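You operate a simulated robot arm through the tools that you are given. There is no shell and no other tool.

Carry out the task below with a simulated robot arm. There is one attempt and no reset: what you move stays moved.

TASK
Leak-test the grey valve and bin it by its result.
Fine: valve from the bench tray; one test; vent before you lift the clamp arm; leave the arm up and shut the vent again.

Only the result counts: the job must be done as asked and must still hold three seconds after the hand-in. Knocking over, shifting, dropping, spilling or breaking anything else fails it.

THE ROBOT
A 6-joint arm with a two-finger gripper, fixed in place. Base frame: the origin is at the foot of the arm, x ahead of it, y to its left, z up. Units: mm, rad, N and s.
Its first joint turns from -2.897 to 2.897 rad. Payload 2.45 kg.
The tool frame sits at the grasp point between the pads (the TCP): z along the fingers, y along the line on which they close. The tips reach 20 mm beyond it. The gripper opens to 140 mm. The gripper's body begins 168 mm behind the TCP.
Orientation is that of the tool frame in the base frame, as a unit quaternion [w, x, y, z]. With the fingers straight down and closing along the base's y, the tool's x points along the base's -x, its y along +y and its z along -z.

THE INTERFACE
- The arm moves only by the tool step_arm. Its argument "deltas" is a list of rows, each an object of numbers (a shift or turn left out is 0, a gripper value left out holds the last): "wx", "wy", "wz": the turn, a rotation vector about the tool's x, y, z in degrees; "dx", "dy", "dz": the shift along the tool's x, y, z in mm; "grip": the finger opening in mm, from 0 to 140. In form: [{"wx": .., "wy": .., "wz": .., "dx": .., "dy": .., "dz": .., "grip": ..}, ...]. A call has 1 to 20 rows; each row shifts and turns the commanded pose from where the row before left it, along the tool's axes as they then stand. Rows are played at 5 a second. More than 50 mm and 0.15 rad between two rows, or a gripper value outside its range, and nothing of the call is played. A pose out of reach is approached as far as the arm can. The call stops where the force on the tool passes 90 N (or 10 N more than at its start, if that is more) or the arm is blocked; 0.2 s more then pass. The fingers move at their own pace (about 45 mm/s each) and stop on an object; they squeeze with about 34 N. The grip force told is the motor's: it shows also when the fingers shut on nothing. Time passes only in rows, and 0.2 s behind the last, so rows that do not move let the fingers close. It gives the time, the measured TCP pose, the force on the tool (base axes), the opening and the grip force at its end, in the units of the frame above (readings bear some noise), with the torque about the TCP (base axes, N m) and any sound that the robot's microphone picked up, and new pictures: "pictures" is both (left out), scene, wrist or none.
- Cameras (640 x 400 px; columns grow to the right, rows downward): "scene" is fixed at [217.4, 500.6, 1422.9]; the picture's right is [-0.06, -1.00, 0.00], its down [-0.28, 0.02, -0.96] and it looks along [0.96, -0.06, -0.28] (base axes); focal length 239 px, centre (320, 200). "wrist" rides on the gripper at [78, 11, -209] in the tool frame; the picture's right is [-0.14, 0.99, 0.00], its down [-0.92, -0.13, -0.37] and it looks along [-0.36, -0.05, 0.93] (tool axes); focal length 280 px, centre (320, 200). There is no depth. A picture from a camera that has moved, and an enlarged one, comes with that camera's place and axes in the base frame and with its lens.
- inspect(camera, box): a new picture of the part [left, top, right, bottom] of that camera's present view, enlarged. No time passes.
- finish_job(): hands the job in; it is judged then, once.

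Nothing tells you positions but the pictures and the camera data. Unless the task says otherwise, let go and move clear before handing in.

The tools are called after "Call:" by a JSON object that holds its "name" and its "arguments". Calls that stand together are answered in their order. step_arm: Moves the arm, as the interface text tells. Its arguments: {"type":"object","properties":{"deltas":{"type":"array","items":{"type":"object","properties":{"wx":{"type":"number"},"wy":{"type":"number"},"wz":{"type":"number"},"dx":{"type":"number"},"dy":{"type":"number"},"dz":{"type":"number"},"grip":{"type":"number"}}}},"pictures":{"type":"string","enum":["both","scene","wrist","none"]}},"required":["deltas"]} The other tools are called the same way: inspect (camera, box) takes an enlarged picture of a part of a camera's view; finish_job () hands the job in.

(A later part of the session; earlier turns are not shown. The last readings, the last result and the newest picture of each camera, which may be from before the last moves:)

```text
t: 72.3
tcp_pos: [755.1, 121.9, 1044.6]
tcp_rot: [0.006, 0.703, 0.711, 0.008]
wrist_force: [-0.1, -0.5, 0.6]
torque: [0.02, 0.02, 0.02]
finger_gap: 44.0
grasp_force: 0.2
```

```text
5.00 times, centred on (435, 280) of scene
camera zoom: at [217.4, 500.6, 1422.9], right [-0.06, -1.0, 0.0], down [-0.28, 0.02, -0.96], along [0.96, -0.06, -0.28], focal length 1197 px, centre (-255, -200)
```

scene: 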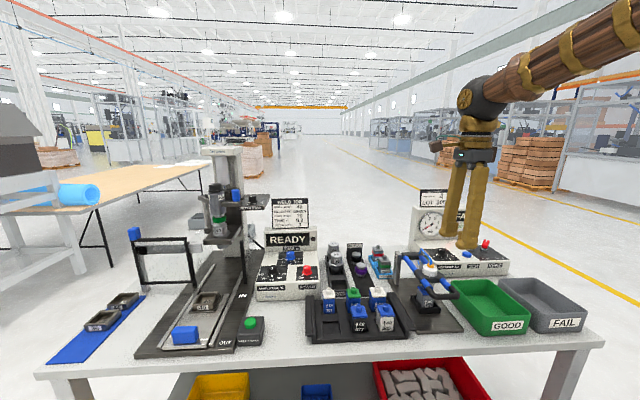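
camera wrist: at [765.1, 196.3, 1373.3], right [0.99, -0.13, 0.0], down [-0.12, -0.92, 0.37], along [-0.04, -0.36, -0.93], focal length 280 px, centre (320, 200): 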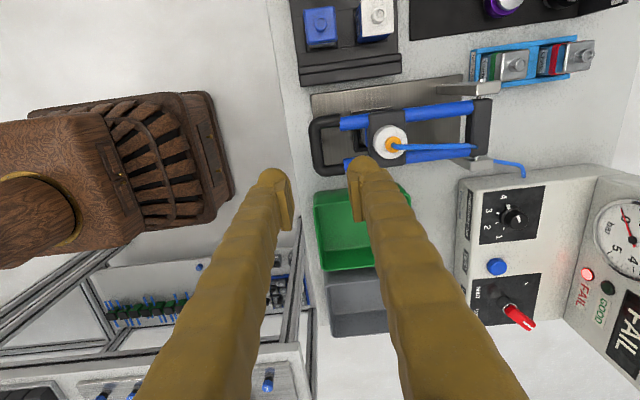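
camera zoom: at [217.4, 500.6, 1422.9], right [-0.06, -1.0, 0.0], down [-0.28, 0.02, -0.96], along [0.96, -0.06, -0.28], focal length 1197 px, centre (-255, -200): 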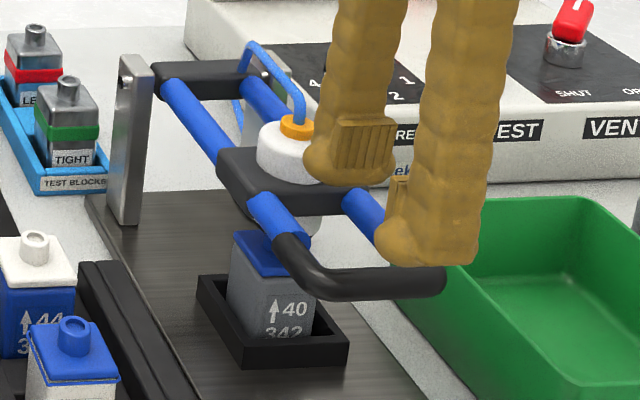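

The inside of the U is too tight, so I'll grip the U handle from its outer sides instead, with fingers closing along y, where it can pivot in the pads. I'll rise, yaw back to 0 and open to 112 mm.

Call:
{"name": "step_arm", "arguments": {"deltas": [{"dz": -35, "wx": 1.1}, {"dz": -35}, {"wz": -8.2, "grip": 112}, {"wz": -8.2}, {"wz": -8.2}, {"wz": -8.2}, {"wz": -8.2}, {"wz": -8.2}, {"wz": -8.2}, {"wz": -8.2}, {"wz": -8.2}, {"wz": -8.2}, {"wz": -8.6}, {"wy": -7.5}, {"wy": -7.5}, {}]}}

Call:
{"name": "inspect", "arguments": {"camera": "wrist", "box": [220, 100, 420, 260]}}

```text
t: 75.7
tcp_pos: [755.5, 120.9, 1114.7]
tcp_rot: [0.13, -0.011, 0.991, 0.002]
wrist_force: [0.1, 0.4, -0.4]
torque: [0.01, 0.0, -0.03]
finger_gap: 111.9
grasp_force: 0.0
camera wrist: at [624.8, 130.9, 1294.7], right [0.11, 0.99, 0.04], down [0.8, -0.11, 0.59], along [0.59, -0.04, -0.8], focal length 280 px, centre (320, 200)
```

scene: 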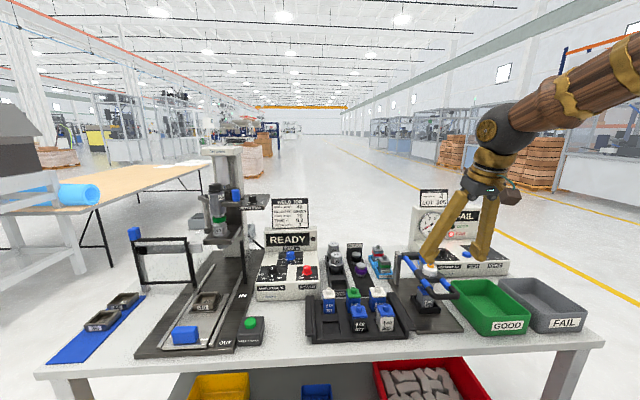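
wrist: 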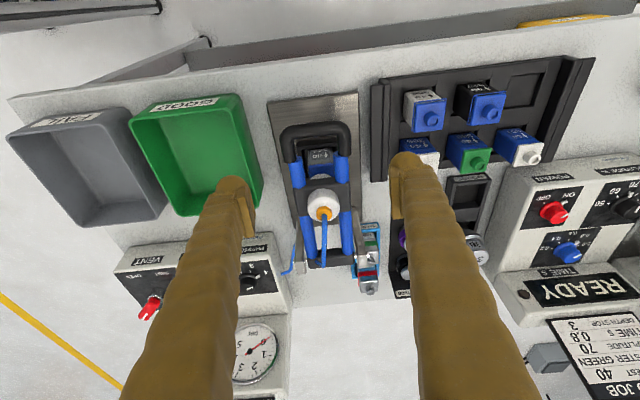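

```text
2.50 times, centred on (320, 180) of wrist
camera zoom: at [624.8, 130.9, 1294.7], right [0.11, 0.99, 0.04], down [0.8, -0.11, 0.59], along [0.59, -0.04, -0.8], focal length 701 px, centre (320, 250)
```

zoom: 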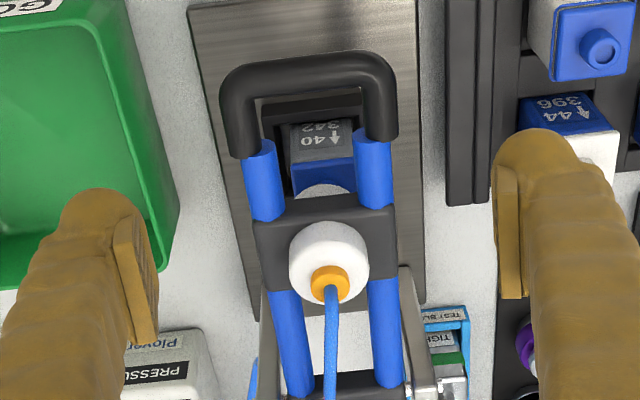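

The handle's centre plane is at y≈119.8 with legs around x 757–795, and the fingers clear it on both sides. I'll correct a small yaw error and descend most of the way.

Call:
{"name": "step_arm", "arguments": {"deltas": [{"wz": 1.3}, {"dx": 4.6, "dy": -0.4, "dz": 33.1}, {"dx": 4.6, "dy": -0.4, "dz": 33.1}, {"dx": 4.6, "dy": -0.4, "dz": 33.1}, {}], "pictures": "none"}}

Call:
{"name": "inspect", "arguments": {"camera": "wrist", "box": [200, 100, 440, 260]}}

Call:
{"name": "inspect", "arguments": {"camera": "scene", "box": [395, 230, 485, 320]}}

```text
t: 76.9
tcp_pos: [766.2, 122.3, 1014.3]
tcp_rot: [0.13, 0.001, 0.992, 0.004]
wrist_force: [-0.4, 0.8, -0.3]
torque: [0.0, 0.0, 0.01]
finger_gap: 112.0
grasp_force: 0.0
```

```text
2.50 times, centred on (320, 180) of wrist
camera zoom: at [637.3, 132.3, 1195.2], right [0.13, 0.99, 0.04], down [0.8, -0.13, 0.59], along [0.59, -0.04, -0.8], focal length 701 px, centre (320, 250)
```

zoom: 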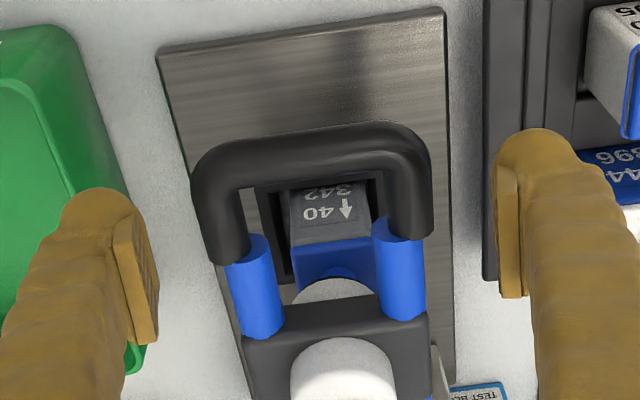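

```text
4.44 times, centred on (440, 275) of scene
camera zoom: at [217.4, 500.6, 1422.9], right [-0.06, -1.0, 0.0], down [-0.28, 0.02, -0.96], along [0.96, -0.06, -0.28], focal length 1064 px, centre (-213, -133)
```

zoom: 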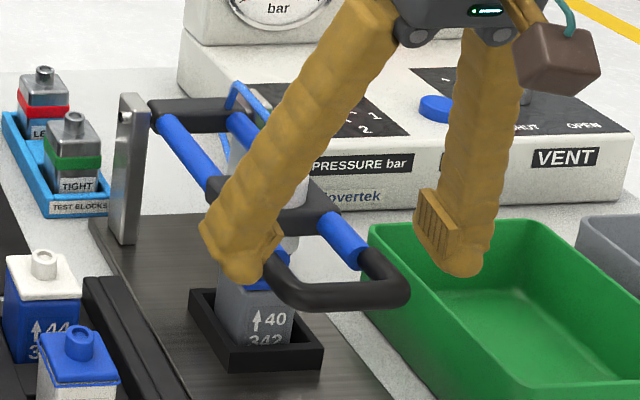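

The handle legs line up along the tool axis with a 2.4 mm lateral correction. I'll go the last 34 mm and close on the outer sides of the handle.

Call:
{"name": "step_arm", "arguments": {"deltas": [{"dy": -2.4, "dz": 17}, {"dz": 17}, {"grip": 60}, {}, {}, {}], "pictures": "none"}}

Call:
{"name": "inspect", "arguments": {"camera": "wrist", "box": [200, 100, 440, 260]}}

Call:
{"name": "inspect", "arguments": {"camera": "scene", "box": [395, 230, 485, 320]}}

```text
t: 78.3
tcp_pos: [775.9, 118.9, 981.1]
tcp_rot: [0.129, 0.001, 0.992, 0.003]
wrist_force: [-0.3, -8.1, -1.5]
torque: [-0.06, -0.04, 0.21]
finger_gap: 84.9
grasp_force: 45.0
```

```text
2.50 times, centred on (320, 180) of wrist
camera zoom: at [646.0, 130.2, 1162.4], right [0.13, 0.99, 0.04], down [0.8, -0.13, 0.59], along [0.59, -0.04, -0.81], focal length 701 px, centre (320, 250)
```

zoom: 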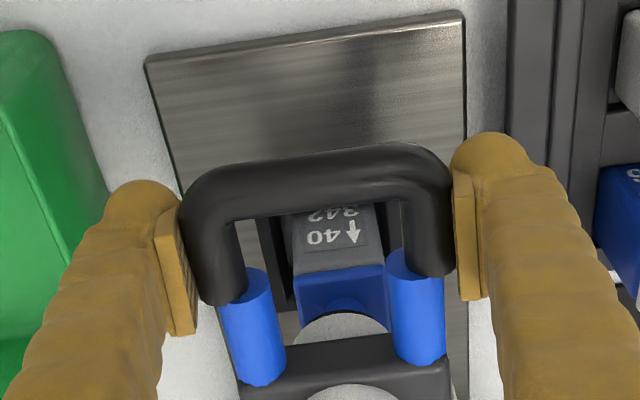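

```text
4.44 times, centred on (440, 275) of scene
camera zoom: at [217.4, 500.6, 1422.9], right [-0.06, -1.0, 0.0], down [-0.28, 0.02, -0.96], along [0.96, -0.06, -0.28], focal length 1064 px, centre (-213, -133)
```

zoom: 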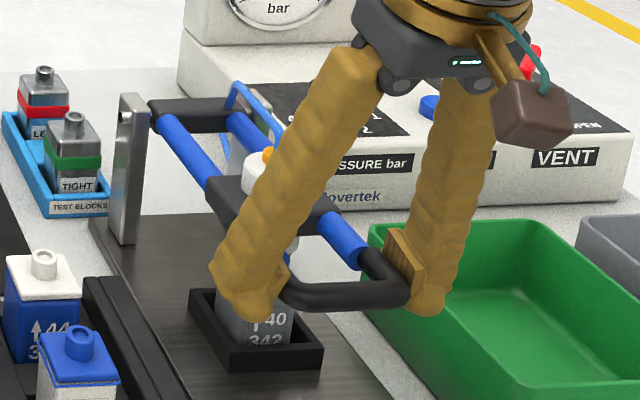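

The handle is gripped at 84.9 mm. I'll lift the first few degrees along its arc and check force and valve.

Call:
{"name": "step_arm", "arguments": {"deltas": [{"dx": -2.5, "dy": -0.8, "dz": -8.3}, {"dx": -2.5, "dz": -8.4}, {}], "pictures": "none"}}

Call:
{"name": "inspect", "arguments": {"camera": "scene", "box": [395, 230, 485, 320]}}

```text
t: 79.1
tcp_pos: [776.0, 120.0, 998.1]
tcp_rot: [0.129, 0.0, 0.992, 0.004]
wrist_force: [-3.9, 16.7, -9.5]
torque: [-0.28, 1.15, 0.27]
finger_gap: 84.0
grasp_force: 44.9
```

```text
4.44 times, centred on (440, 275) of scene
camera zoom: at [217.4, 500.6, 1422.9], right [-0.06, -1.0, 0.0], down [-0.28, 0.02, -0.96], along [0.96, -0.06, -0.28], focal length 1064 px, centre (-213, -133)
```

zoom: 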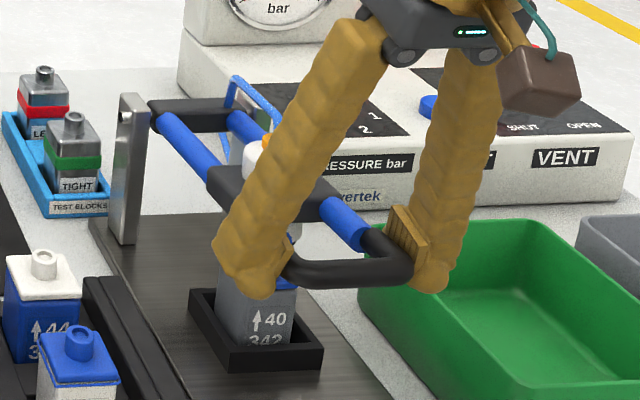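

The arm is lifting and the valve stays in the nest. I'll continue along the arc.

Call:
{"name": "step_arm", "arguments": {"deltas": [{"dx": -7.5, "dy": 0.5, "dz": -18.7}, {"dx": -9.4, "dz": -17.7}, {"dx": -11.3, "dz": -16.7}, {"dx": -12.9, "dz": -15.4}, {}], "pictures": "none"}}

Call:
{"name": "inspect", "arguments": {"camera": "scene", "box": [395, 210, 485, 320]}}

Call:
{"name": "inspect", "arguments": {"camera": "wrist", "box": [200, 100, 440, 260]}}

```text
t: 80.3
tcp_pos: [798.6, 119.2, 1076.7]
tcp_rot: [0.129, 0.002, 0.992, 0.004]
wrist_force: [-16.1, 27.8, 3.0]
torque: [0.43, 0.54, -0.33]
finger_gap: 83.9
grasp_force: 44.5
```

```text
3.64 times, centred on (440, 265) of scene
camera zoom: at [217.4, 500.6, 1422.9], right [-0.06, -1.0, 0.0], down [-0.28, 0.02, -0.96], along [0.96, -0.06, -0.28], focal length 870 px, centre (-116, -36)
```

zoom: 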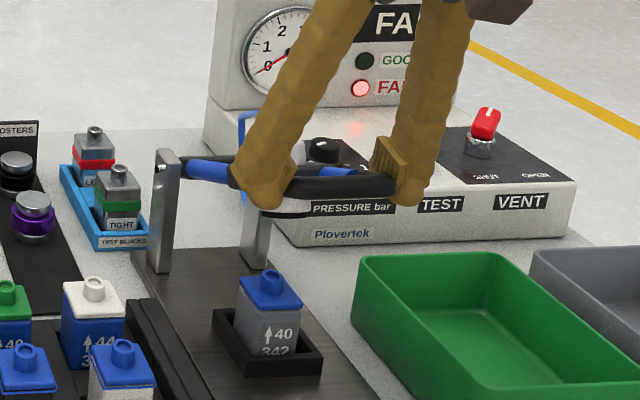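

```text
2.50 times, centred on (320, 180) of wrist
camera zoom: at [668.4, 130.1, 1257.3], right [0.13, 0.99, 0.04], down [0.79, -0.13, 0.59], along [0.59, -0.04, -0.8], focal length 701 px, centre (320, 250)
```

zoom: 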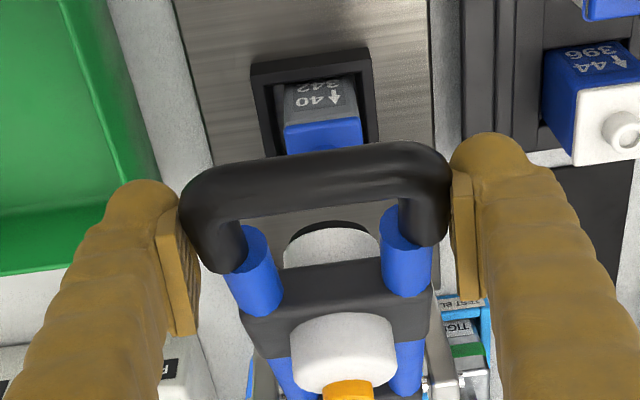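

The arm is about 30° up, the valve still in its nest. I'll relieve the small sideways load and continue upward.

Call:
{"name": "step_arm", "arguments": {"deltas": [{"dx": -14.4, "dy": 0.6, "dz": -13.9}, {"dx": -15.9, "dy": 0.4, "dz": -12.4}, {"dx": -17.1, "dz": -10.6}, {"dx": -18.0, "dz": -8.8}, {"dx": -18.9, "dz": -6.8}, {}], "pictures": "none"}}

Call:
{"name": "inspect", "arguments": {"camera": "scene", "box": [385, 180, 485, 300]}}

Call:
{"name": "inspect", "arguments": {"camera": "wrist", "box": [200, 100, 440, 260]}}

```text
t: 81.7
tcp_pos: [867.0, 120.7, 1147.8]
tcp_rot: [0.131, 0.001, 0.991, 0.005]
wrist_force: [-13.6, 11.5, 15.8]
torque: [0.36, 0.2, -0.24]
finger_gap: 82.6
grasp_force: 44.6
```

```text
3.33 times, centred on (435, 240) of scene
camera zoom: at [217.4, 500.6, 1422.9], right [-0.06, -1.0, 0.0], down [-0.28, 0.02, -0.96], along [0.96, -0.06, -0.28], focal length 798 px, centre (-63, 67)
```

zoom: 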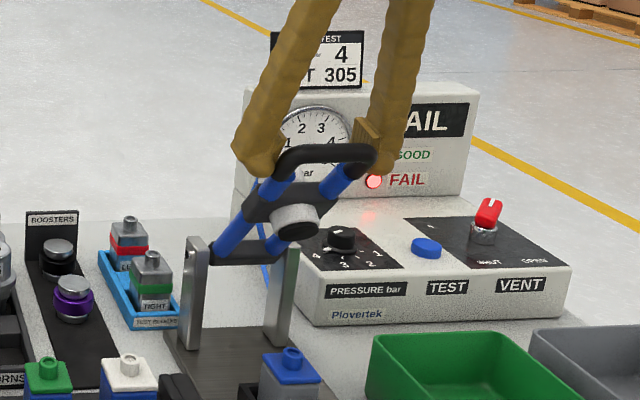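

```text
2.50 times, centred on (320, 180) of wrist
camera zoom: at [736.8, 130.3, 1329.2], right [0.13, 0.99, 0.04], down [0.79, -0.13, 0.59], along [0.59, -0.04, -0.8], focal length 701 px, centre (320, 250)
```

zoom: 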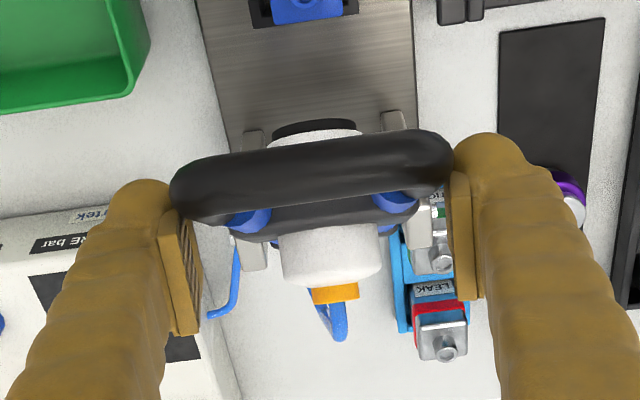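

The arm is at about 30° from vertical. I'll carry on through vertical.

Call:
{"name": "step_arm", "arguments": {"deltas": [{"dx": -18.8, "dy": 0.3, "dz": -7.7}, {"dx": -19.9, "dz": -3.5}, {"dx": -20.1, "dz": -1.2}, {"dx": -20.1, "dz": 1.2}, {"dx": -19.8, "dz": 3.4}, {}], "pictures": "none"}}

Call:
{"name": "inspect", "arguments": {"camera": "scene", "box": [385, 160, 485, 280]}}

Call:
{"name": "inspect", "arguments": {"camera": "wrist", "box": [200, 100, 440, 260]}}

```text
t: 83.1
tcp_pos: [958.5, 119.8, 1179.5]
tcp_rot: [0.129, 0.0, 0.992, 0.004]
wrist_force: [-0.2, 0.4, 0.4]
torque: [0.0, -0.02, 0.04]
finger_gap: 60.2
grasp_force: 0.1
```

```text
3.33 times, centred on (435, 220) of scene
camera zoom: at [217.4, 500.6, 1422.9], right [-0.06, -1.0, 0.0], down [-0.28, 0.02, -0.96], along [0.96, -0.06, -0.28], focal length 798 px, centre (-63, 133)
```

zoom: 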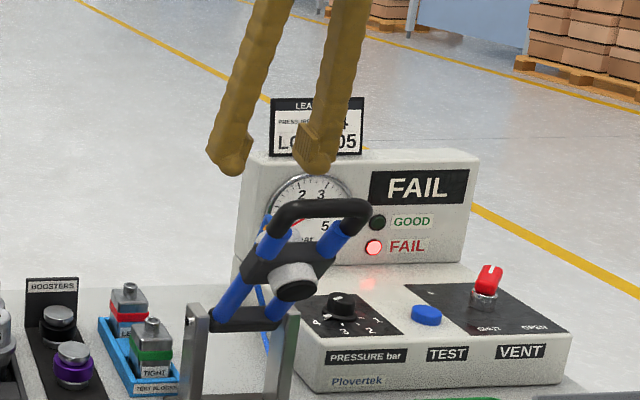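

```text
2.50 times, centred on (320, 180) of wrist
camera zoom: at [829.7, 130.4, 1361.8], right [0.13, 0.99, 0.04], down [0.8, -0.13, 0.59], along [0.59, -0.04, -0.8], focal length 701 px, centre (320, 250)
```

zoom: 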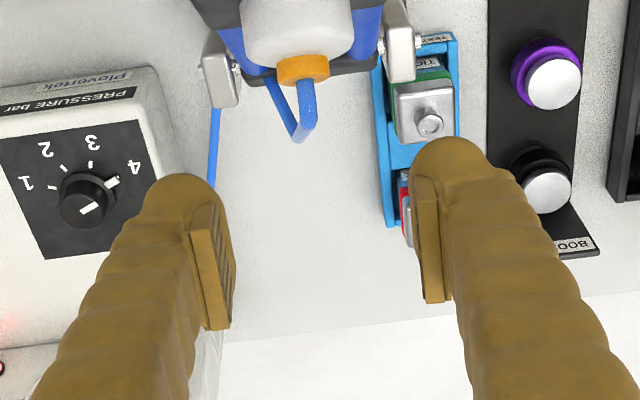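

The grip slipped off the rounded handle near 35°, and the arm has stayed there. I'll go up and over to its front side with the fingers closed, to push it back up from the front.

Call:
{"name": "step_arm", "arguments": {"deltas": [{"dx": -8, "dz": -30, "grip": 60}, {"dx": -8, "dz": -30}, {"dx": 43.5, "dz": -11.7}, {"dx": 43.5, "dz": -11.7}, {"dx": 43.5, "dz": -11.7}, {"dx": 43.5, "dz": -11.7, "grip": 0}, {}, {}]}}

Call:
{"name": "inspect", "arguments": {"camera": "wrist", "box": [200, 100, 440, 260]}}

Call:
{"name": "inspect", "arguments": {"camera": "scene", "box": [385, 160, 485, 300]}}

```text
t: 84.9
tcp_pos: [778.9, 117.2, 1242.3]
tcp_rot: [0.13, 0.001, 0.992, 0.004]
wrist_force: [-0.4, 0.0, 0.0]
torque: [0.02, 0.04, 0.0]
finger_gap: 0.1
grasp_force: 9.0
camera wrist: at [648.8, 129.0, 1423.6], right [0.13, 0.99, 0.04], down [0.8, -0.13, 0.59], along [0.59, -0.04, -0.81], focal length 280 px, centre (320, 200)
```

scene: 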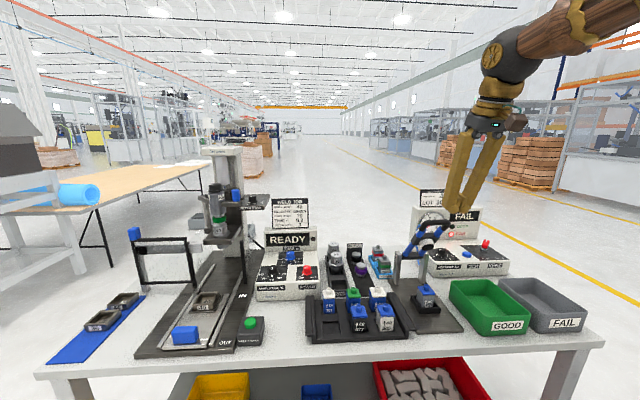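
wrist: 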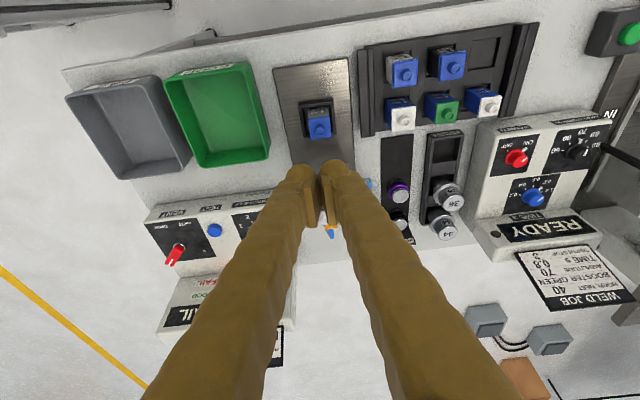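

```text
2.50 times, centred on (320, 180) of wrist
camera zoom: at [648.8, 129.0, 1423.6], right [0.13, 0.99, 0.04], down [0.8, -0.13, 0.59], along [0.59, -0.04, -0.81], focal length 701 px, centre (320, 250)
```

zoom: 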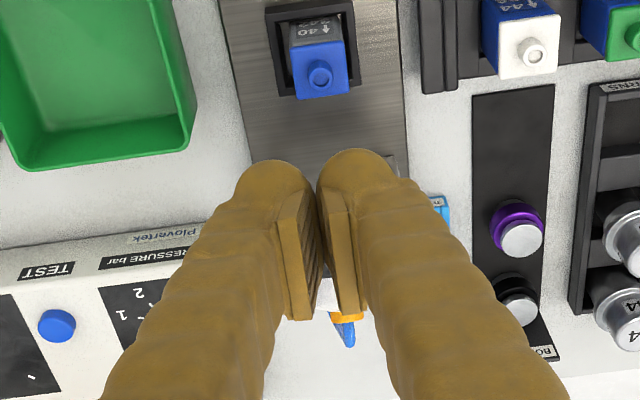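

```text
2.86 times, centred on (435, 230) of scene
camera zoom: at [217.4, 500.6, 1422.9], right [-0.06, -1.0, 0.0], down [-0.28, 0.02, -0.96], along [0.96, -0.06, -0.28], focal length 684 px, centre (-9, 114)
```

zoom: 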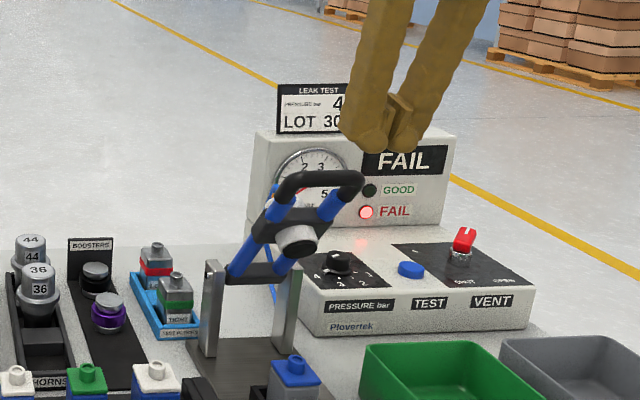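

The arm holds still at about 33° forward. I'll lower the closed fingers in front of the bar and start pushing it back up.

Call:
{"name": "step_arm", "arguments": {"deltas": [{"dx": 10.2, "dy": 1.3, "dz": 43.9}, {"dx": 10.2, "dy": 1.3, "dz": 43.9}, {"dx": -20.7, "dz": 1.9}, {"dx": -20.7, "dz": 1.9}, {"dx": -14.8, "dz": -3.2}, {}], "pictures": "none"}}

Call:
{"name": "inspect", "arguments": {"camera": "scene", "box": [385, 160, 485, 280]}}

Call:
{"name": "inspect", "arguments": {"camera": "wrist", "box": [200, 100, 440, 260]}}

```text
t: 86.3
tcp_pos: [836.9, 121.0, 1166.4]
tcp_rot: [0.129, 0.0, 0.992, 0.004]
wrist_force: [-1.6, -0.6, -2.5]
torque: [0.0, 0.02, -0.02]
finger_gap: 6.1
grasp_force: 29.4
```

```text
3.33 times, centred on (435, 220) of scene
camera zoom: at [217.4, 500.6, 1422.9], right [-0.06, -1.0, 0.0], down [-0.28, 0.02, -0.96], along [0.96, -0.06, -0.28], focal length 798 px, centre (-63, 133)
```

zoom: 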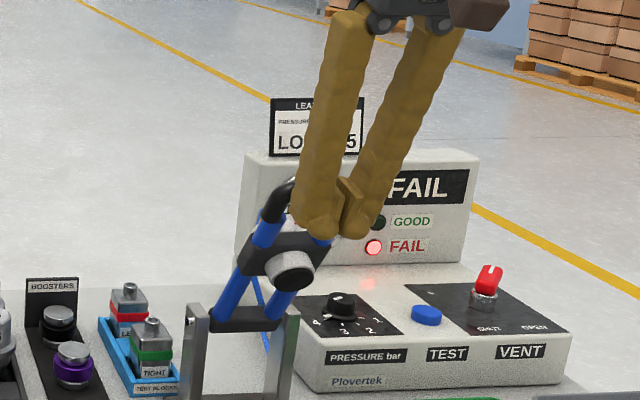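

```text
2.50 times, centred on (320, 180) of wrist
camera zoom: at [707.5, 132.0, 1348.1], right [0.13, 0.99, 0.04], down [0.8, -0.13, 0.59], along [0.59, -0.04, -0.81], focal length 701 px, centre (320, 250)
```

zoom: 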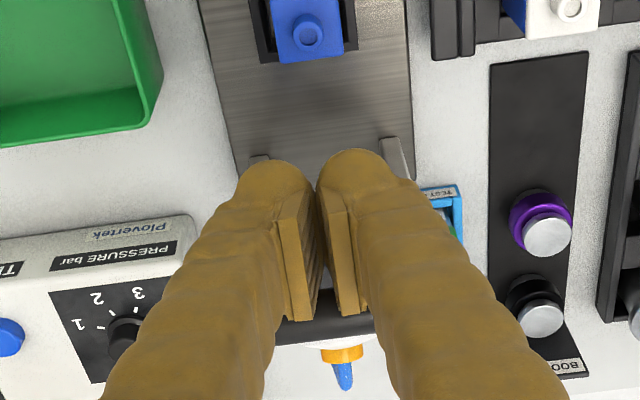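

It's working; the arm is being pushed back up with little force. I'll continue through vertical.

Call:
{"name": "step_arm", "arguments": {"deltas": [{"dx": -17.5, "dz": -3.6}, {"dx": -17.3, "dz": -2.6}, {"dx": -16.7, "dz": -0.7}, {"dx": -18.4, "dz": 0.8}, {"dx": -18.2, "dz": 1.8}, {"dx": -17.6, "dz": 3.7}, {"dx": -17.4, "dz": 4.7}, {}], "pictures": "none"}}

Call:
{"name": "inspect", "arguments": {"camera": "scene", "box": [385, 160, 485, 280]}}

Call:
{"name": "inspect", "arguments": {"camera": "wrist", "box": [200, 100, 440, 260]}}

```text
t: 88.1
tcp_pos: [957.5, 122.4, 1194.8]
tcp_rot: [0.13, 0.001, 0.992, 0.004]
wrist_force: [-1.7, -1.1, -0.7]
torque: [0.03, 0.02, -0.02]
finger_gap: 0.0
grasp_force: 29.9
```

```text
3.33 times, centred on (435, 220) of scene
camera zoom: at [217.4, 500.6, 1422.9], right [-0.06, -1.0, 0.0], down [-0.28, 0.02, -0.96], along [0.96, -0.06, -0.28], focal length 798 px, centre (-63, 133)
```

zoom: 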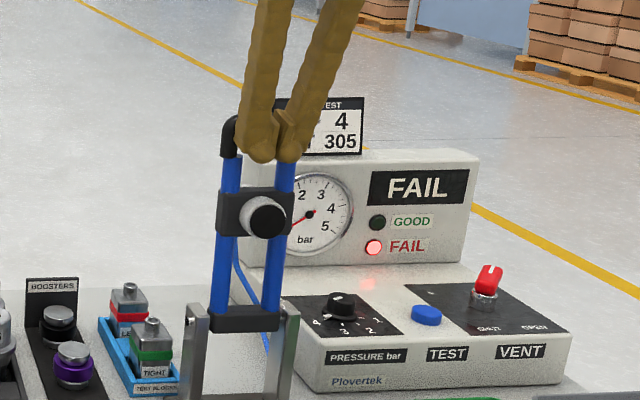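

```text
2.50 times, centred on (320, 180) of wrist
camera zoom: at [827.9, 132.5, 1376.3], right [0.13, 0.99, 0.04], down [0.8, -0.13, 0.59], along [0.59, -0.04, -0.8], focal length 701 px, centre (320, 250)
```

zoom: 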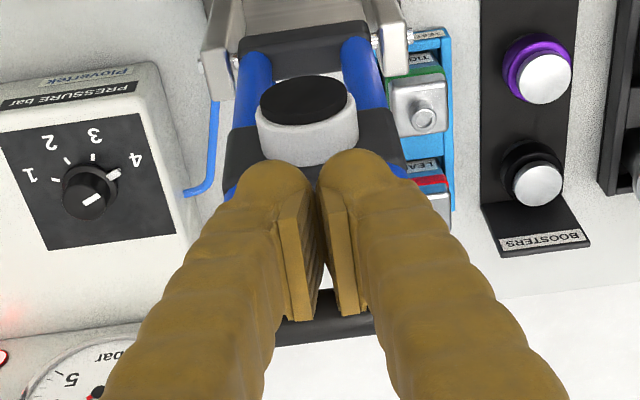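

The arm is past vertical. I'll push it gently the rest of the way to its back rest.

Call:
{"name": "step_arm", "arguments": {"deltas": [{"dx": -14, "dz": 5.8}, {"dx": -13.7, "dz": 6.8}, {"dx": -10.6, "dz": 7.0}, {}], "pictures": "none"}}

Call:
{"name": "inspect", "arguments": {"camera": "scene", "box": [385, 160, 485, 280]}}

```text
t: 89.1
tcp_pos: [998.4, 122.2, 1184.8]
tcp_rot: [0.13, 0.0, 0.992, 0.005]
wrist_force: [-0.2, 0.4, 0.5]
torque: [0.0, -0.03, 0.0]
finger_gap: 0.0
grasp_force: 29.3
```

```text
3.33 times, centred on (435, 220) of scene
camera zoom: at [217.4, 500.6, 1422.9], right [-0.06, -1.0, 0.0], down [-0.28, 0.02, -0.96], along [0.96, -0.06, -0.28], focal length 798 px, centre (-63, 133)
```

zoom: 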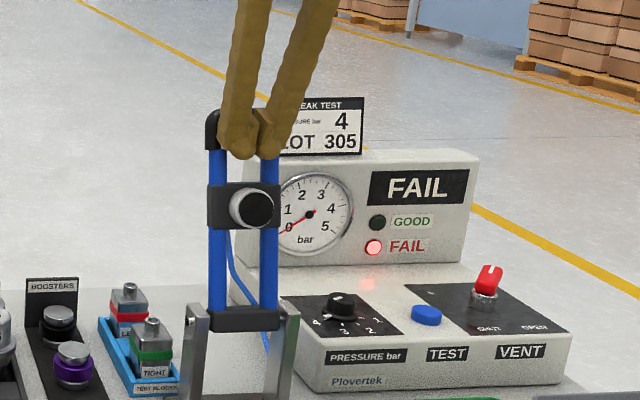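

It's nearly at its original rest angle. I'll push a little further until it meets its stop.

Call:
{"name": "step_arm", "arguments": {"deltas": [{"dx": -7.2, "dz": 4.0}, {"dx": -7.0, "dz": 4.6}, {}], "pictures": "none"}}

Call:
{"name": "inspect", "arguments": {"camera": "scene", "box": [380, 180, 540, 280]}}

```text
t: 89.9
tcp_pos: [1014.9, 122.8, 1181.0]
tcp_rot: [0.129, 0.0, 0.992, 0.004]
wrist_force: [-4.9, -3.5, 0.4]
torque: [0.0, 0.04, 0.08]
finger_gap: 0.0
grasp_force: 29.8
```

```text
4.00 times, centred on (460, 230) of scene
camera zoom: at [217.4, 500.6, 1422.9], right [-0.06, -1.0, 0.0], down [-0.28, 0.02, -0.96], along [0.96, -0.06, -0.28], focal length 958 px, centre (-240, 80)
```

zoom: 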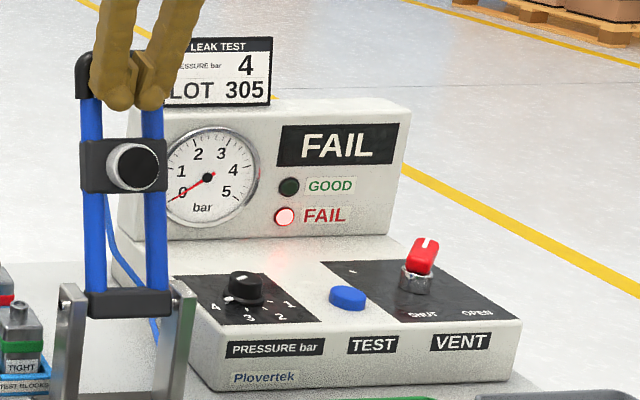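

The clamp arm is back at its original rest and the gauge is at 0. Next I'll shut the vent: I'll retreat and move to the right-hand side of the lever with the tool tilted 45°.

Call:
{"name": "step_arm", "arguments": {"deltas": [{"dx": 19.3, "dz": -5.2}, {"dx": 19.3, "dz": -5.2}, {"dx": -7.8, "dz": -29}, {"dx": -7.8, "dz": -29}, {"wy": -7.5}, {"wy": -7.5}, {"wy": -7.5}, {"wy": -7.5}, {"dy": -42}, {"dy": -42}, {"dy": -42}, {"dy": -42}, {"dy": -42}, {"dy": -42}, {"dy": -42}, {"dy": -42}, {"dy": -42}, {"dy": -41}], "pictures": "none"}}

Call:
{"name": "step_arm", "arguments": {"deltas": [{"dx": 16.4, "dz": 40.4}, {"dx": 16.4, "dz": 40.4}, {"dx": 16.4, "dz": 40.4}, {"dx": 16.4, "dz": 40.4}, {}], "pictures": "both"}}

Call:
{"name": "inspect", "arguments": {"camera": "wrist", "box": [220, 80, 420, 220]}}

Call:
{"name": "inspect", "arguments": {"camera": "scene", "box": [380, 180, 540, 280]}}

```text
t: 93.7
tcp_pos: [975.2, -297.9, 1239.5]
tcp_rot: [0.381, 0.001, 0.925, 0.004]
wrist_force: [-1.1, 0.2, 0.0]
torque: [0.0, -0.02, -0.01]
finger_gap: 0.1
grasp_force: 29.6
```

```text
t: 94.9
tcp_pos: [1043.5, -296.1, 1077.1]
tcp_rot: [0.382, 0.002, 0.924, 0.004]
wrist_force: [0.3, -0.2, 0.1]
torque: [0.02, 0.01, 0.01]
finger_gap: 0.0
grasp_force: 29.4
camera wrist: at [840.3, -284.1, 1169.2], right [0.1, 0.99, 0.11], down [0.39, -0.14, 0.91], along [0.91, -0.05, -0.4], focal length 280 px, centre (320, 200)
```

scene: 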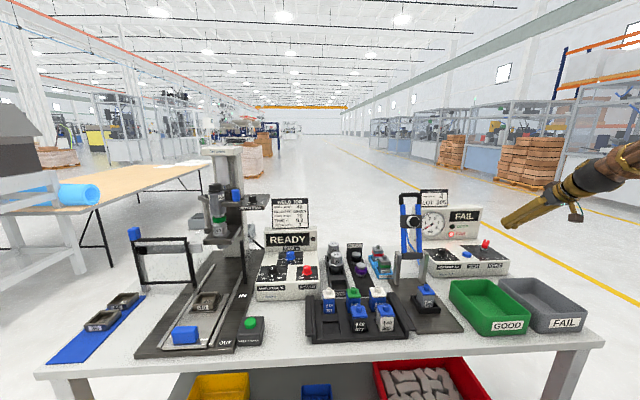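
wrist: 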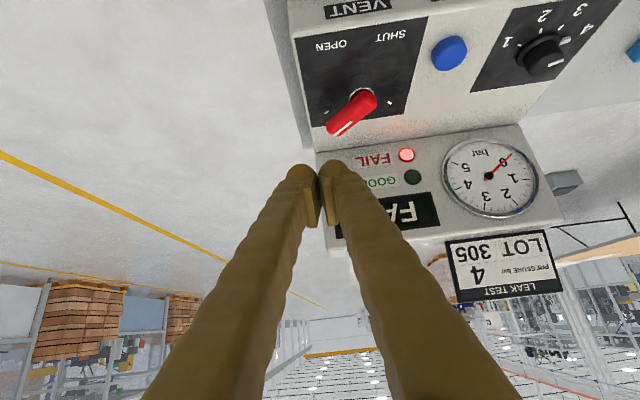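

```text
2.86 times, centred on (320, 150) of wrist
camera zoom: at [840.3, -284.1, 1169.2], right [0.1, 0.99, 0.11], down [0.39, -0.14, 0.91], along [0.91, -0.05, -0.4], focal length 801 px, centre (320, 343)
```

zoom: 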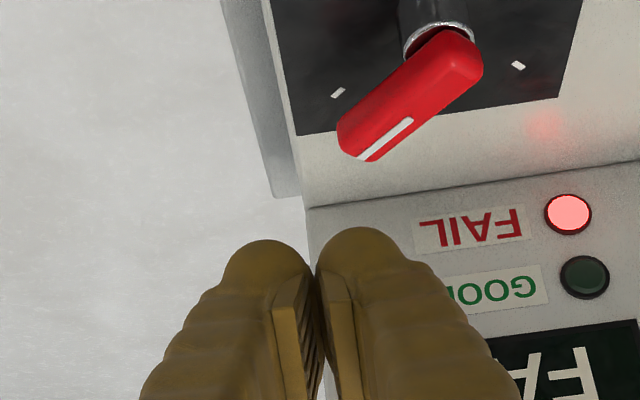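

```text
4.00 times, centred on (460, 230) of scene
camera zoom: at [217.4, 500.6, 1422.9], right [-0.06, -1.0, 0.0], down [-0.28, 0.02, -0.96], along [0.96, -0.06, -0.28], focal length 958 px, centre (-240, 80)
```

zoom: 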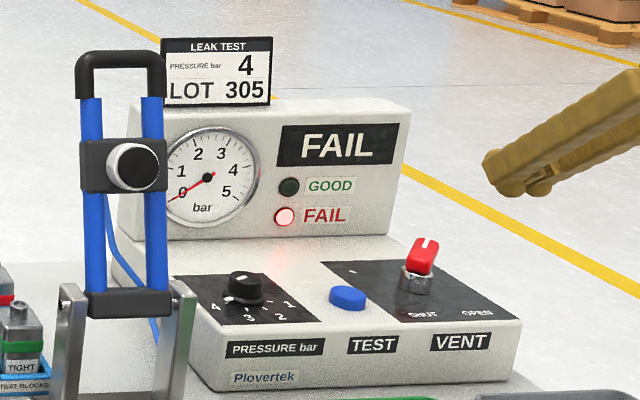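

The clamp arm stays up by itself and the lever is still at OPEN. I'll lower the closed fingers on the lever's right-hand side, then push it back along the mirrored path.

Call:
{"name": "step_arm", "arguments": {"deltas": [{"dx": 22, "dy": -1.3, "dz": 28.4}, {"dx": 22, "dy": -1.3, "dz": 28.4}, {"dx": 22, "dy": -1.3, "dz": 28.4}, {}], "pictures": "wrist"}}

Call:
{"name": "inspect", "arguments": {"camera": "wrist", "box": [220, 100, 420, 240]}}

Call:
{"name": "inspect", "arguments": {"camera": "scene", "box": [450, 215, 530, 275]}}

```text
t: 95.9
tcp_pos: [1055.7, -298.9, 968.4]
tcp_rot: [0.382, 0.002, 0.924, 0.004]
wrist_force: [0.5, 0.4, -0.1]
torque: [-0.04, 0.01, -0.01]
finger_gap: 0.3
grasp_force: 29.4
camera wrist: at [852.7, -287.6, 1061.8], right [0.1, 0.99, 0.1], down [0.39, -0.14, 0.91], along [0.91, -0.05, -0.4], focal length 280 px, centre (320, 200)
```

wrist: 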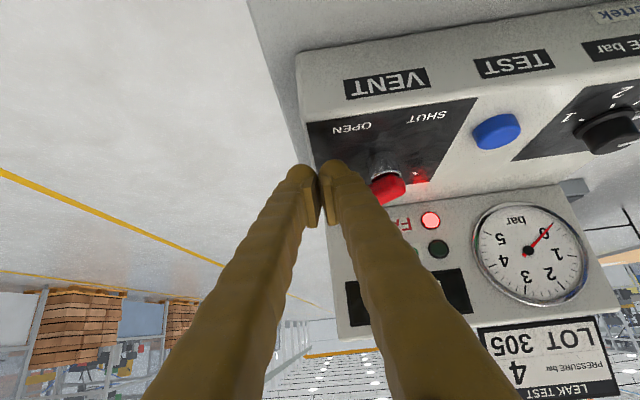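

```text
2.86 times, centred on (320, 170) of wrist
camera zoom: at [852.7, -287.6, 1061.8], right [0.1, 0.99, 0.1], down [0.39, -0.14, 0.91], along [0.91, -0.05, -0.4], focal length 801 px, centre (320, 286)
```

zoom: 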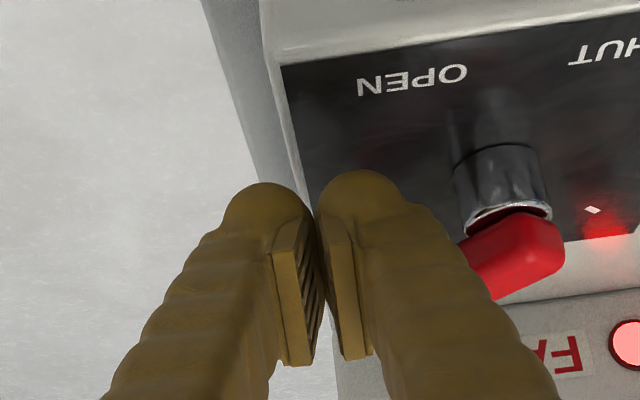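

```text
6.67 times, centred on (490, 245) of scene
camera zoom: at [217.4, 500.6, 1422.9], right [-0.06, -1.0, 0.0], down [-0.28, 0.02, -0.96], along [0.96, -0.06, -0.28], focal length 1596 px, centre (-813, -100)
```

zoom: 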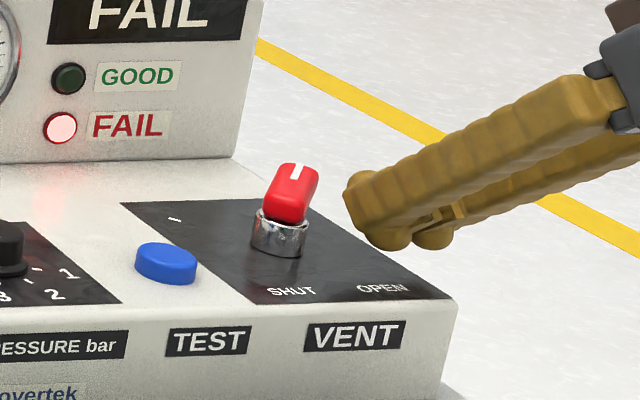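

Positioned on the lever's right with no contact. I'll push it back toward SHUT in small steps.

Call:
{"name": "step_arm", "arguments": {"deltas": [{"dx": -7.1, "dy": 4, "dz": 7.1}, {"dx": -2.8, "dy": 8, "dz": 2.8}, {"dx": -2.8, "dy": 8, "dz": 2.8}, {"dx": -5.7, "dy": 3, "dz": 5.7}, {}], "pictures": "none"}}

Call:
{"name": "inspect", "arguments": {"camera": "wrist", "box": [220, 100, 420, 240]}}

Call:
{"name": "inspect", "arguments": {"camera": "scene", "box": [450, 215, 530, 275]}}

```text
t: 97.1
tcp_pos: [1081.7, -277.1, 968.9]
tcp_rot: [0.382, 0.002, 0.924, 0.002]
wrist_force: [-4.0, -5.6, -1.7]
torque: [-0.04, -0.02, 0.14]
finger_gap: 0.0
grasp_force: 29.3
```

```text
2.86 times, centred on (320, 170) of wrist
camera zoom: at [878.6, -265.5, 1062.0], right [0.1, 0.99, 0.1], down [0.39, -0.14, 0.91], along [0.91, -0.05, -0.4], focal length 801 px, centre (320, 286)
```

zoom: 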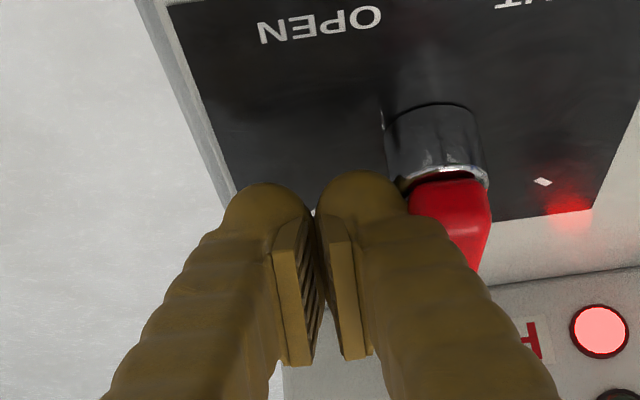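

```text
6.67 times, centred on (490, 245) of scene
camera zoom: at [217.4, 500.6, 1422.9], right [-0.06, -1.0, 0.0], down [-0.28, 0.02, -0.96], along [0.96, -0.06, -0.28], focal length 1596 px, centre (-813, -100)
```

zoom: 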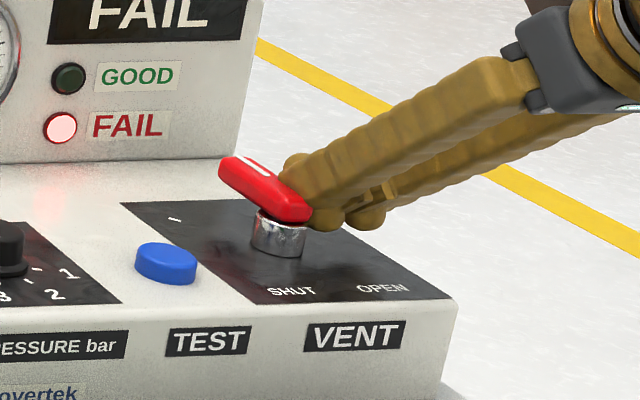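

The lever is past the middle. I'll continue in smaller steps toward the SHUT mark.

Call:
{"name": "step_arm", "arguments": {"deltas": [{"dx": -5.7, "dy": 3, "dz": 5.7}, {"dx": -5.7, "dy": 3, "dz": 5.7}, {}], "pictures": "none"}}

Call:
{"name": "inspect", "arguments": {"camera": "scene", "box": [450, 215, 530, 275]}}

Call:
{"name": "inspect", "arguments": {"camera": "wrist", "box": [260, 110, 460, 250]}}

```text
t: 97.9
tcp_pos: [1099.2, -276.5, 970.1]
tcp_rot: [0.383, 0.004, 0.924, 0.002]
wrist_force: [3.5, -88.1, -0.6]
torque: [-0.14, 0.02, 1.54]
finger_gap: 0.0
grasp_force: 29.0
```

```text
6.67 times, centred on (490, 245) of scene
camera zoom: at [217.4, 500.6, 1422.9], right [-0.06, -1.0, 0.0], down [-0.28, 0.02, -0.96], along [0.96, -0.06, -0.28], focal length 1596 px, centre (-813, -100)
```

zoom: 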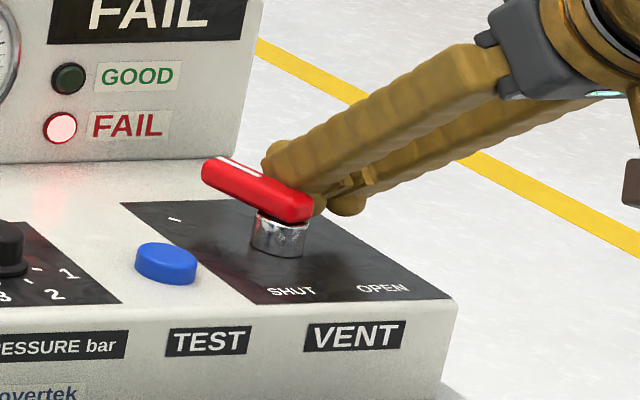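

```text
2.86 times, centred on (360, 180) of wrist
camera zoom: at [895.1, -264.3, 1062.6], right [0.1, 0.99, 0.1], down [0.39, -0.14, 0.91], along [0.92, -0.05, -0.4], focal length 801 px, centre (206, 257)
```

zoom: 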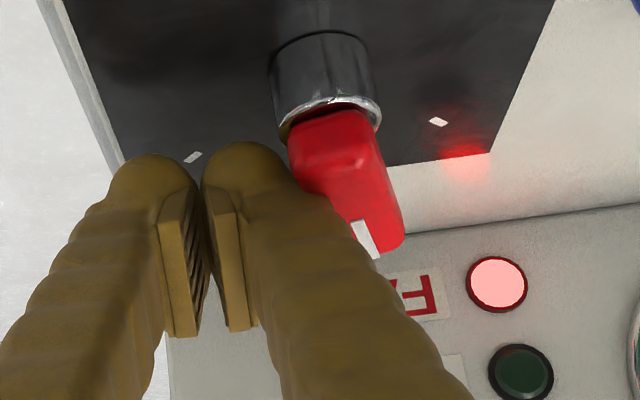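

The finger is pressing too near the hub to turn the lever further. I'll back off, shift outward toward the lever tip, and push there instead.

Call:
{"name": "step_arm", "arguments": {"deltas": [{"dy": -6}, {"dy": -6}, {"dx": -9, "dz": 9}, {"dx": -9, "dz": 9}, {"dy": 5}, {}], "pictures": "none"}}

Call:
{"name": "inspect", "arguments": {"camera": "wrist", "box": [260, 110, 460, 250]}}

Call:
{"name": "inspect", "arguments": {"camera": "scene", "box": [450, 215, 530, 275]}}

```text
t: 99.3
tcp_pos: [1124.6, -276.8, 968.8]
tcp_rot: [0.382, 0.002, 0.924, 0.003]
wrist_force: [-0.3, 0.2, -0.4]
torque: [0.01, 0.03, 0.01]
finger_gap: 0.0
grasp_force: 29.7
```

```text
2.86 times, centred on (360, 180) of wrist
camera zoom: at [920.7, -266.1, 1062.3], right [0.1, 0.99, 0.11], down [0.39, -0.14, 0.91], along [0.91, -0.05, -0.4], focal length 801 px, centre (206, 257)
```

zoom: 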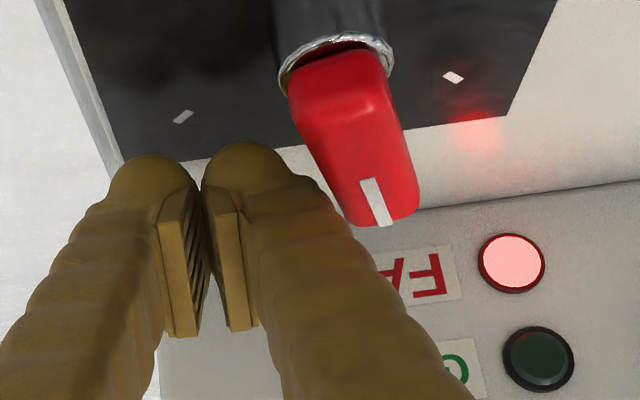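

```text
6.67 times, centred on (490, 245) of scene
camera zoom: at [217.4, 500.6, 1422.9], right [-0.06, -1.0, 0.0], down [-0.28, 0.02, -0.96], along [0.96, -0.06, -0.28], focal length 1596 px, centre (-813, -100)
```

zoom: 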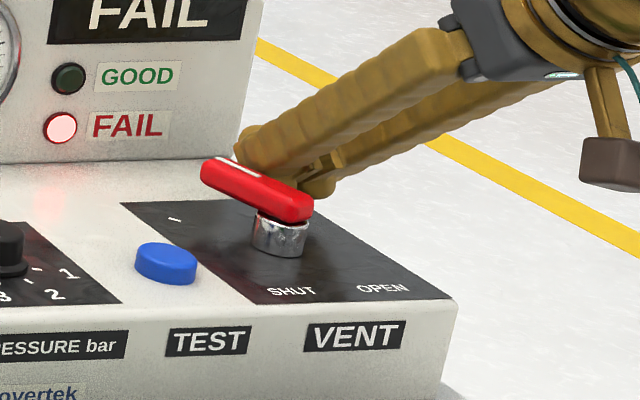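

The fingers are now beside the outer part of the lever. I'll push toward +y in small steps.

Call:
{"name": "step_arm", "arguments": {"deltas": [{"dy": 5}, {"dy": 5}, {"dy": 5}, {}], "pictures": "none"}}

Call:
{"name": "inspect", "arguments": {"camera": "wrist", "box": [260, 110, 460, 250]}}

Call:
{"name": "inspect", "arguments": {"camera": "scene", "box": [450, 215, 530, 275]}}

```text
t: 100.3
tcp_pos: [1123.7, -263.5, 969.8]
tcp_rot: [0.382, 0.003, 0.924, 0.003]
wrist_force: [-0.4, -0.3, 2.3]
torque: [0.02, 0.04, 0.04]
finger_gap: 0.1
grasp_force: 29.4
```

```text
2.86 times, centred on (360, 180) of wrist
camera zoom: at [920.5, -251.4, 1062.4], right [0.1, 0.99, 0.1], down [0.39, -0.14, 0.91], along [0.91, -0.05, -0.4], focal length 801 px, centre (206, 257)
```

zoom: 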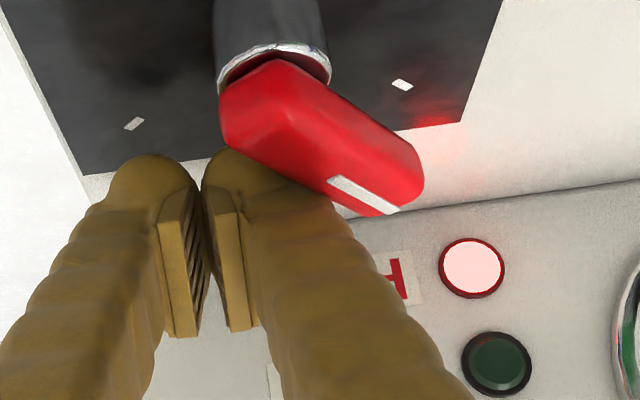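

```text
6.67 times, centred on (490, 245) of scene
camera zoom: at [217.4, 500.6, 1422.9], right [-0.06, -1.0, 0.0], down [-0.28, 0.02, -0.96], along [0.96, -0.06, -0.28], focal length 1596 px, centre (-813, -100)
```

zoom: 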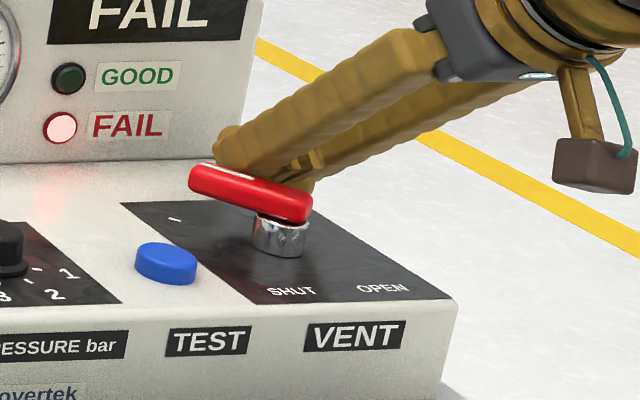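

The lever is nearly at the SHUT mark. I'll push a little more until it meets its stop.

Call:
{"name": "step_arm", "arguments": {"deltas": [{"dy": 3}, {}], "pictures": "none"}}

Call:
{"name": "step_arm", "arguments": {"deltas": [{"dy": 3}, {}], "pictures": "none"}}

Call:
{"name": "inspect", "arguments": {"camera": "wrist", "box": [260, 110, 460, 250]}}

Call:
{"name": "inspect", "arguments": {"camera": "scene", "box": [450, 225, 520, 275]}}

```text
t: 100.9
tcp_pos: [1124.9, -260.7, 971.0]
tcp_rot: [0.381, 0.001, 0.924, 0.004]
wrist_force: [-0.1, 0.2, -0.3]
torque: [-0.03, 0.0, 0.03]
finger_gap: 0.0
grasp_force: 29.6
```

```text
t: 101.5
tcp_pos: [1123.6, -257.3, 969.8]
tcp_rot: [0.382, 0.002, 0.924, 0.002]
wrist_force: [3.5, -10.2, 3.6]
torque: [0.08, 0.02, 0.09]
finger_gap: 0.0
grasp_force: 29.0
```

```text
2.86 times, centred on (360, 180) of wrist
camera zoom: at [920.5, -245.9, 1062.7], right [0.1, 0.99, 0.1], down [0.39, -0.14, 0.91], along [0.91, -0.05, -0.4], focal length 801 px, centre (206, 257)
```

zoom: 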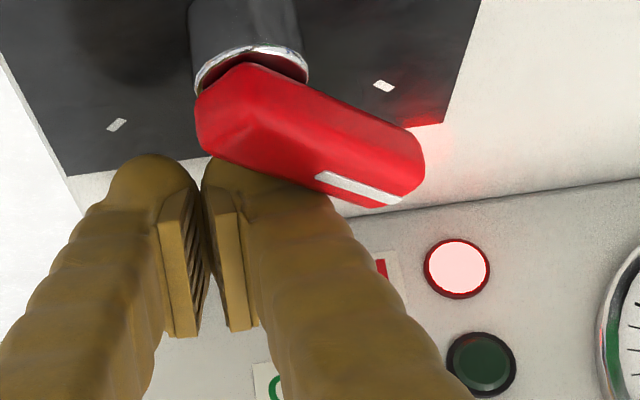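

```text
8.00 times, centred on (485, 250) of scene
camera zoom: at [217.4, 500.6, 1422.9], right [-0.06, -1.0, 0.0], down [-0.28, 0.02, -0.96], along [0.96, -0.06, -0.28], focal length 1915 px, centre (-1000, -200)
```

zoom: 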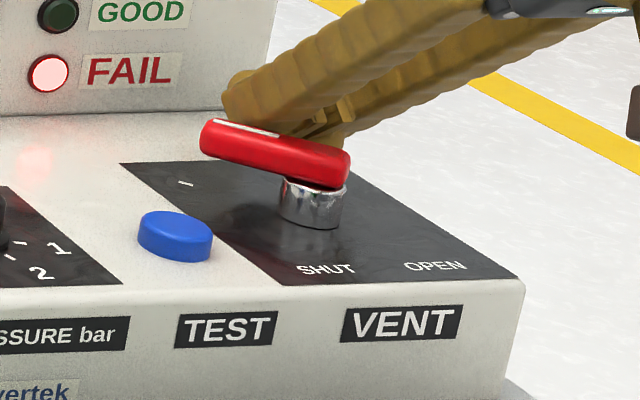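

The lever is exactly back on SHUT, matching the opening picture. I'll back away, rise, straighten the tool, and go back over the nest to collect the valve.

Call:
{"name": "step_arm", "arguments": {"deltas": [{"dy": -7}, {"dy": -7}, {"dx": -28.3, "dz": -28.3}, {"dx": -28.3, "dz": -28.3}, {"dx": 14.1, "dz": -42.4}, {"dx": 14.1, "dz": -42.4}, {"dx": 14.1, "dz": -42.4}, {"dx": 14.1, "dz": -42.4}, {"dx": 14.1, "dz": -42.4}, {"wy": 7.5}, {"wy": 7.5}, {"wy": 7.5}, {"wy": 7.5}, {"wy": 7.5}, {"wy": 7.5}, {}], "pictures": "none"}}

Call:
{"name": "inspect", "arguments": {"camera": "scene", "box": [380, 180, 540, 280]}}

```text
t: 104.9
tcp_pos: [923.8, -272.3, 1150.1]
tcp_rot: [-0.002, 0.001, 1.0, 0.004]
wrist_force: [-0.6, -0.6, -0.2]
torque: [0.01, 0.02, -0.02]
finger_gap: 0.0
grasp_force: 28.9
```

```text
4.00 times, centred on (460, 230) of scene
camera zoom: at [217.4, 500.6, 1422.9], right [-0.06, -1.0, 0.0], down [-0.28, 0.02, -0.96], along [0.96, -0.06, -0.28], focal length 958 px, centre (-240, 80)
```

zoom: 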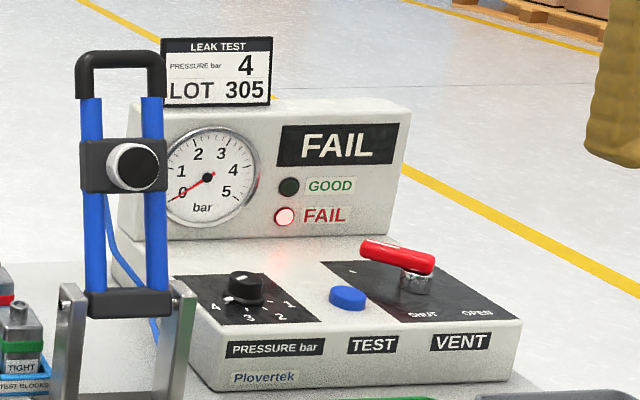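

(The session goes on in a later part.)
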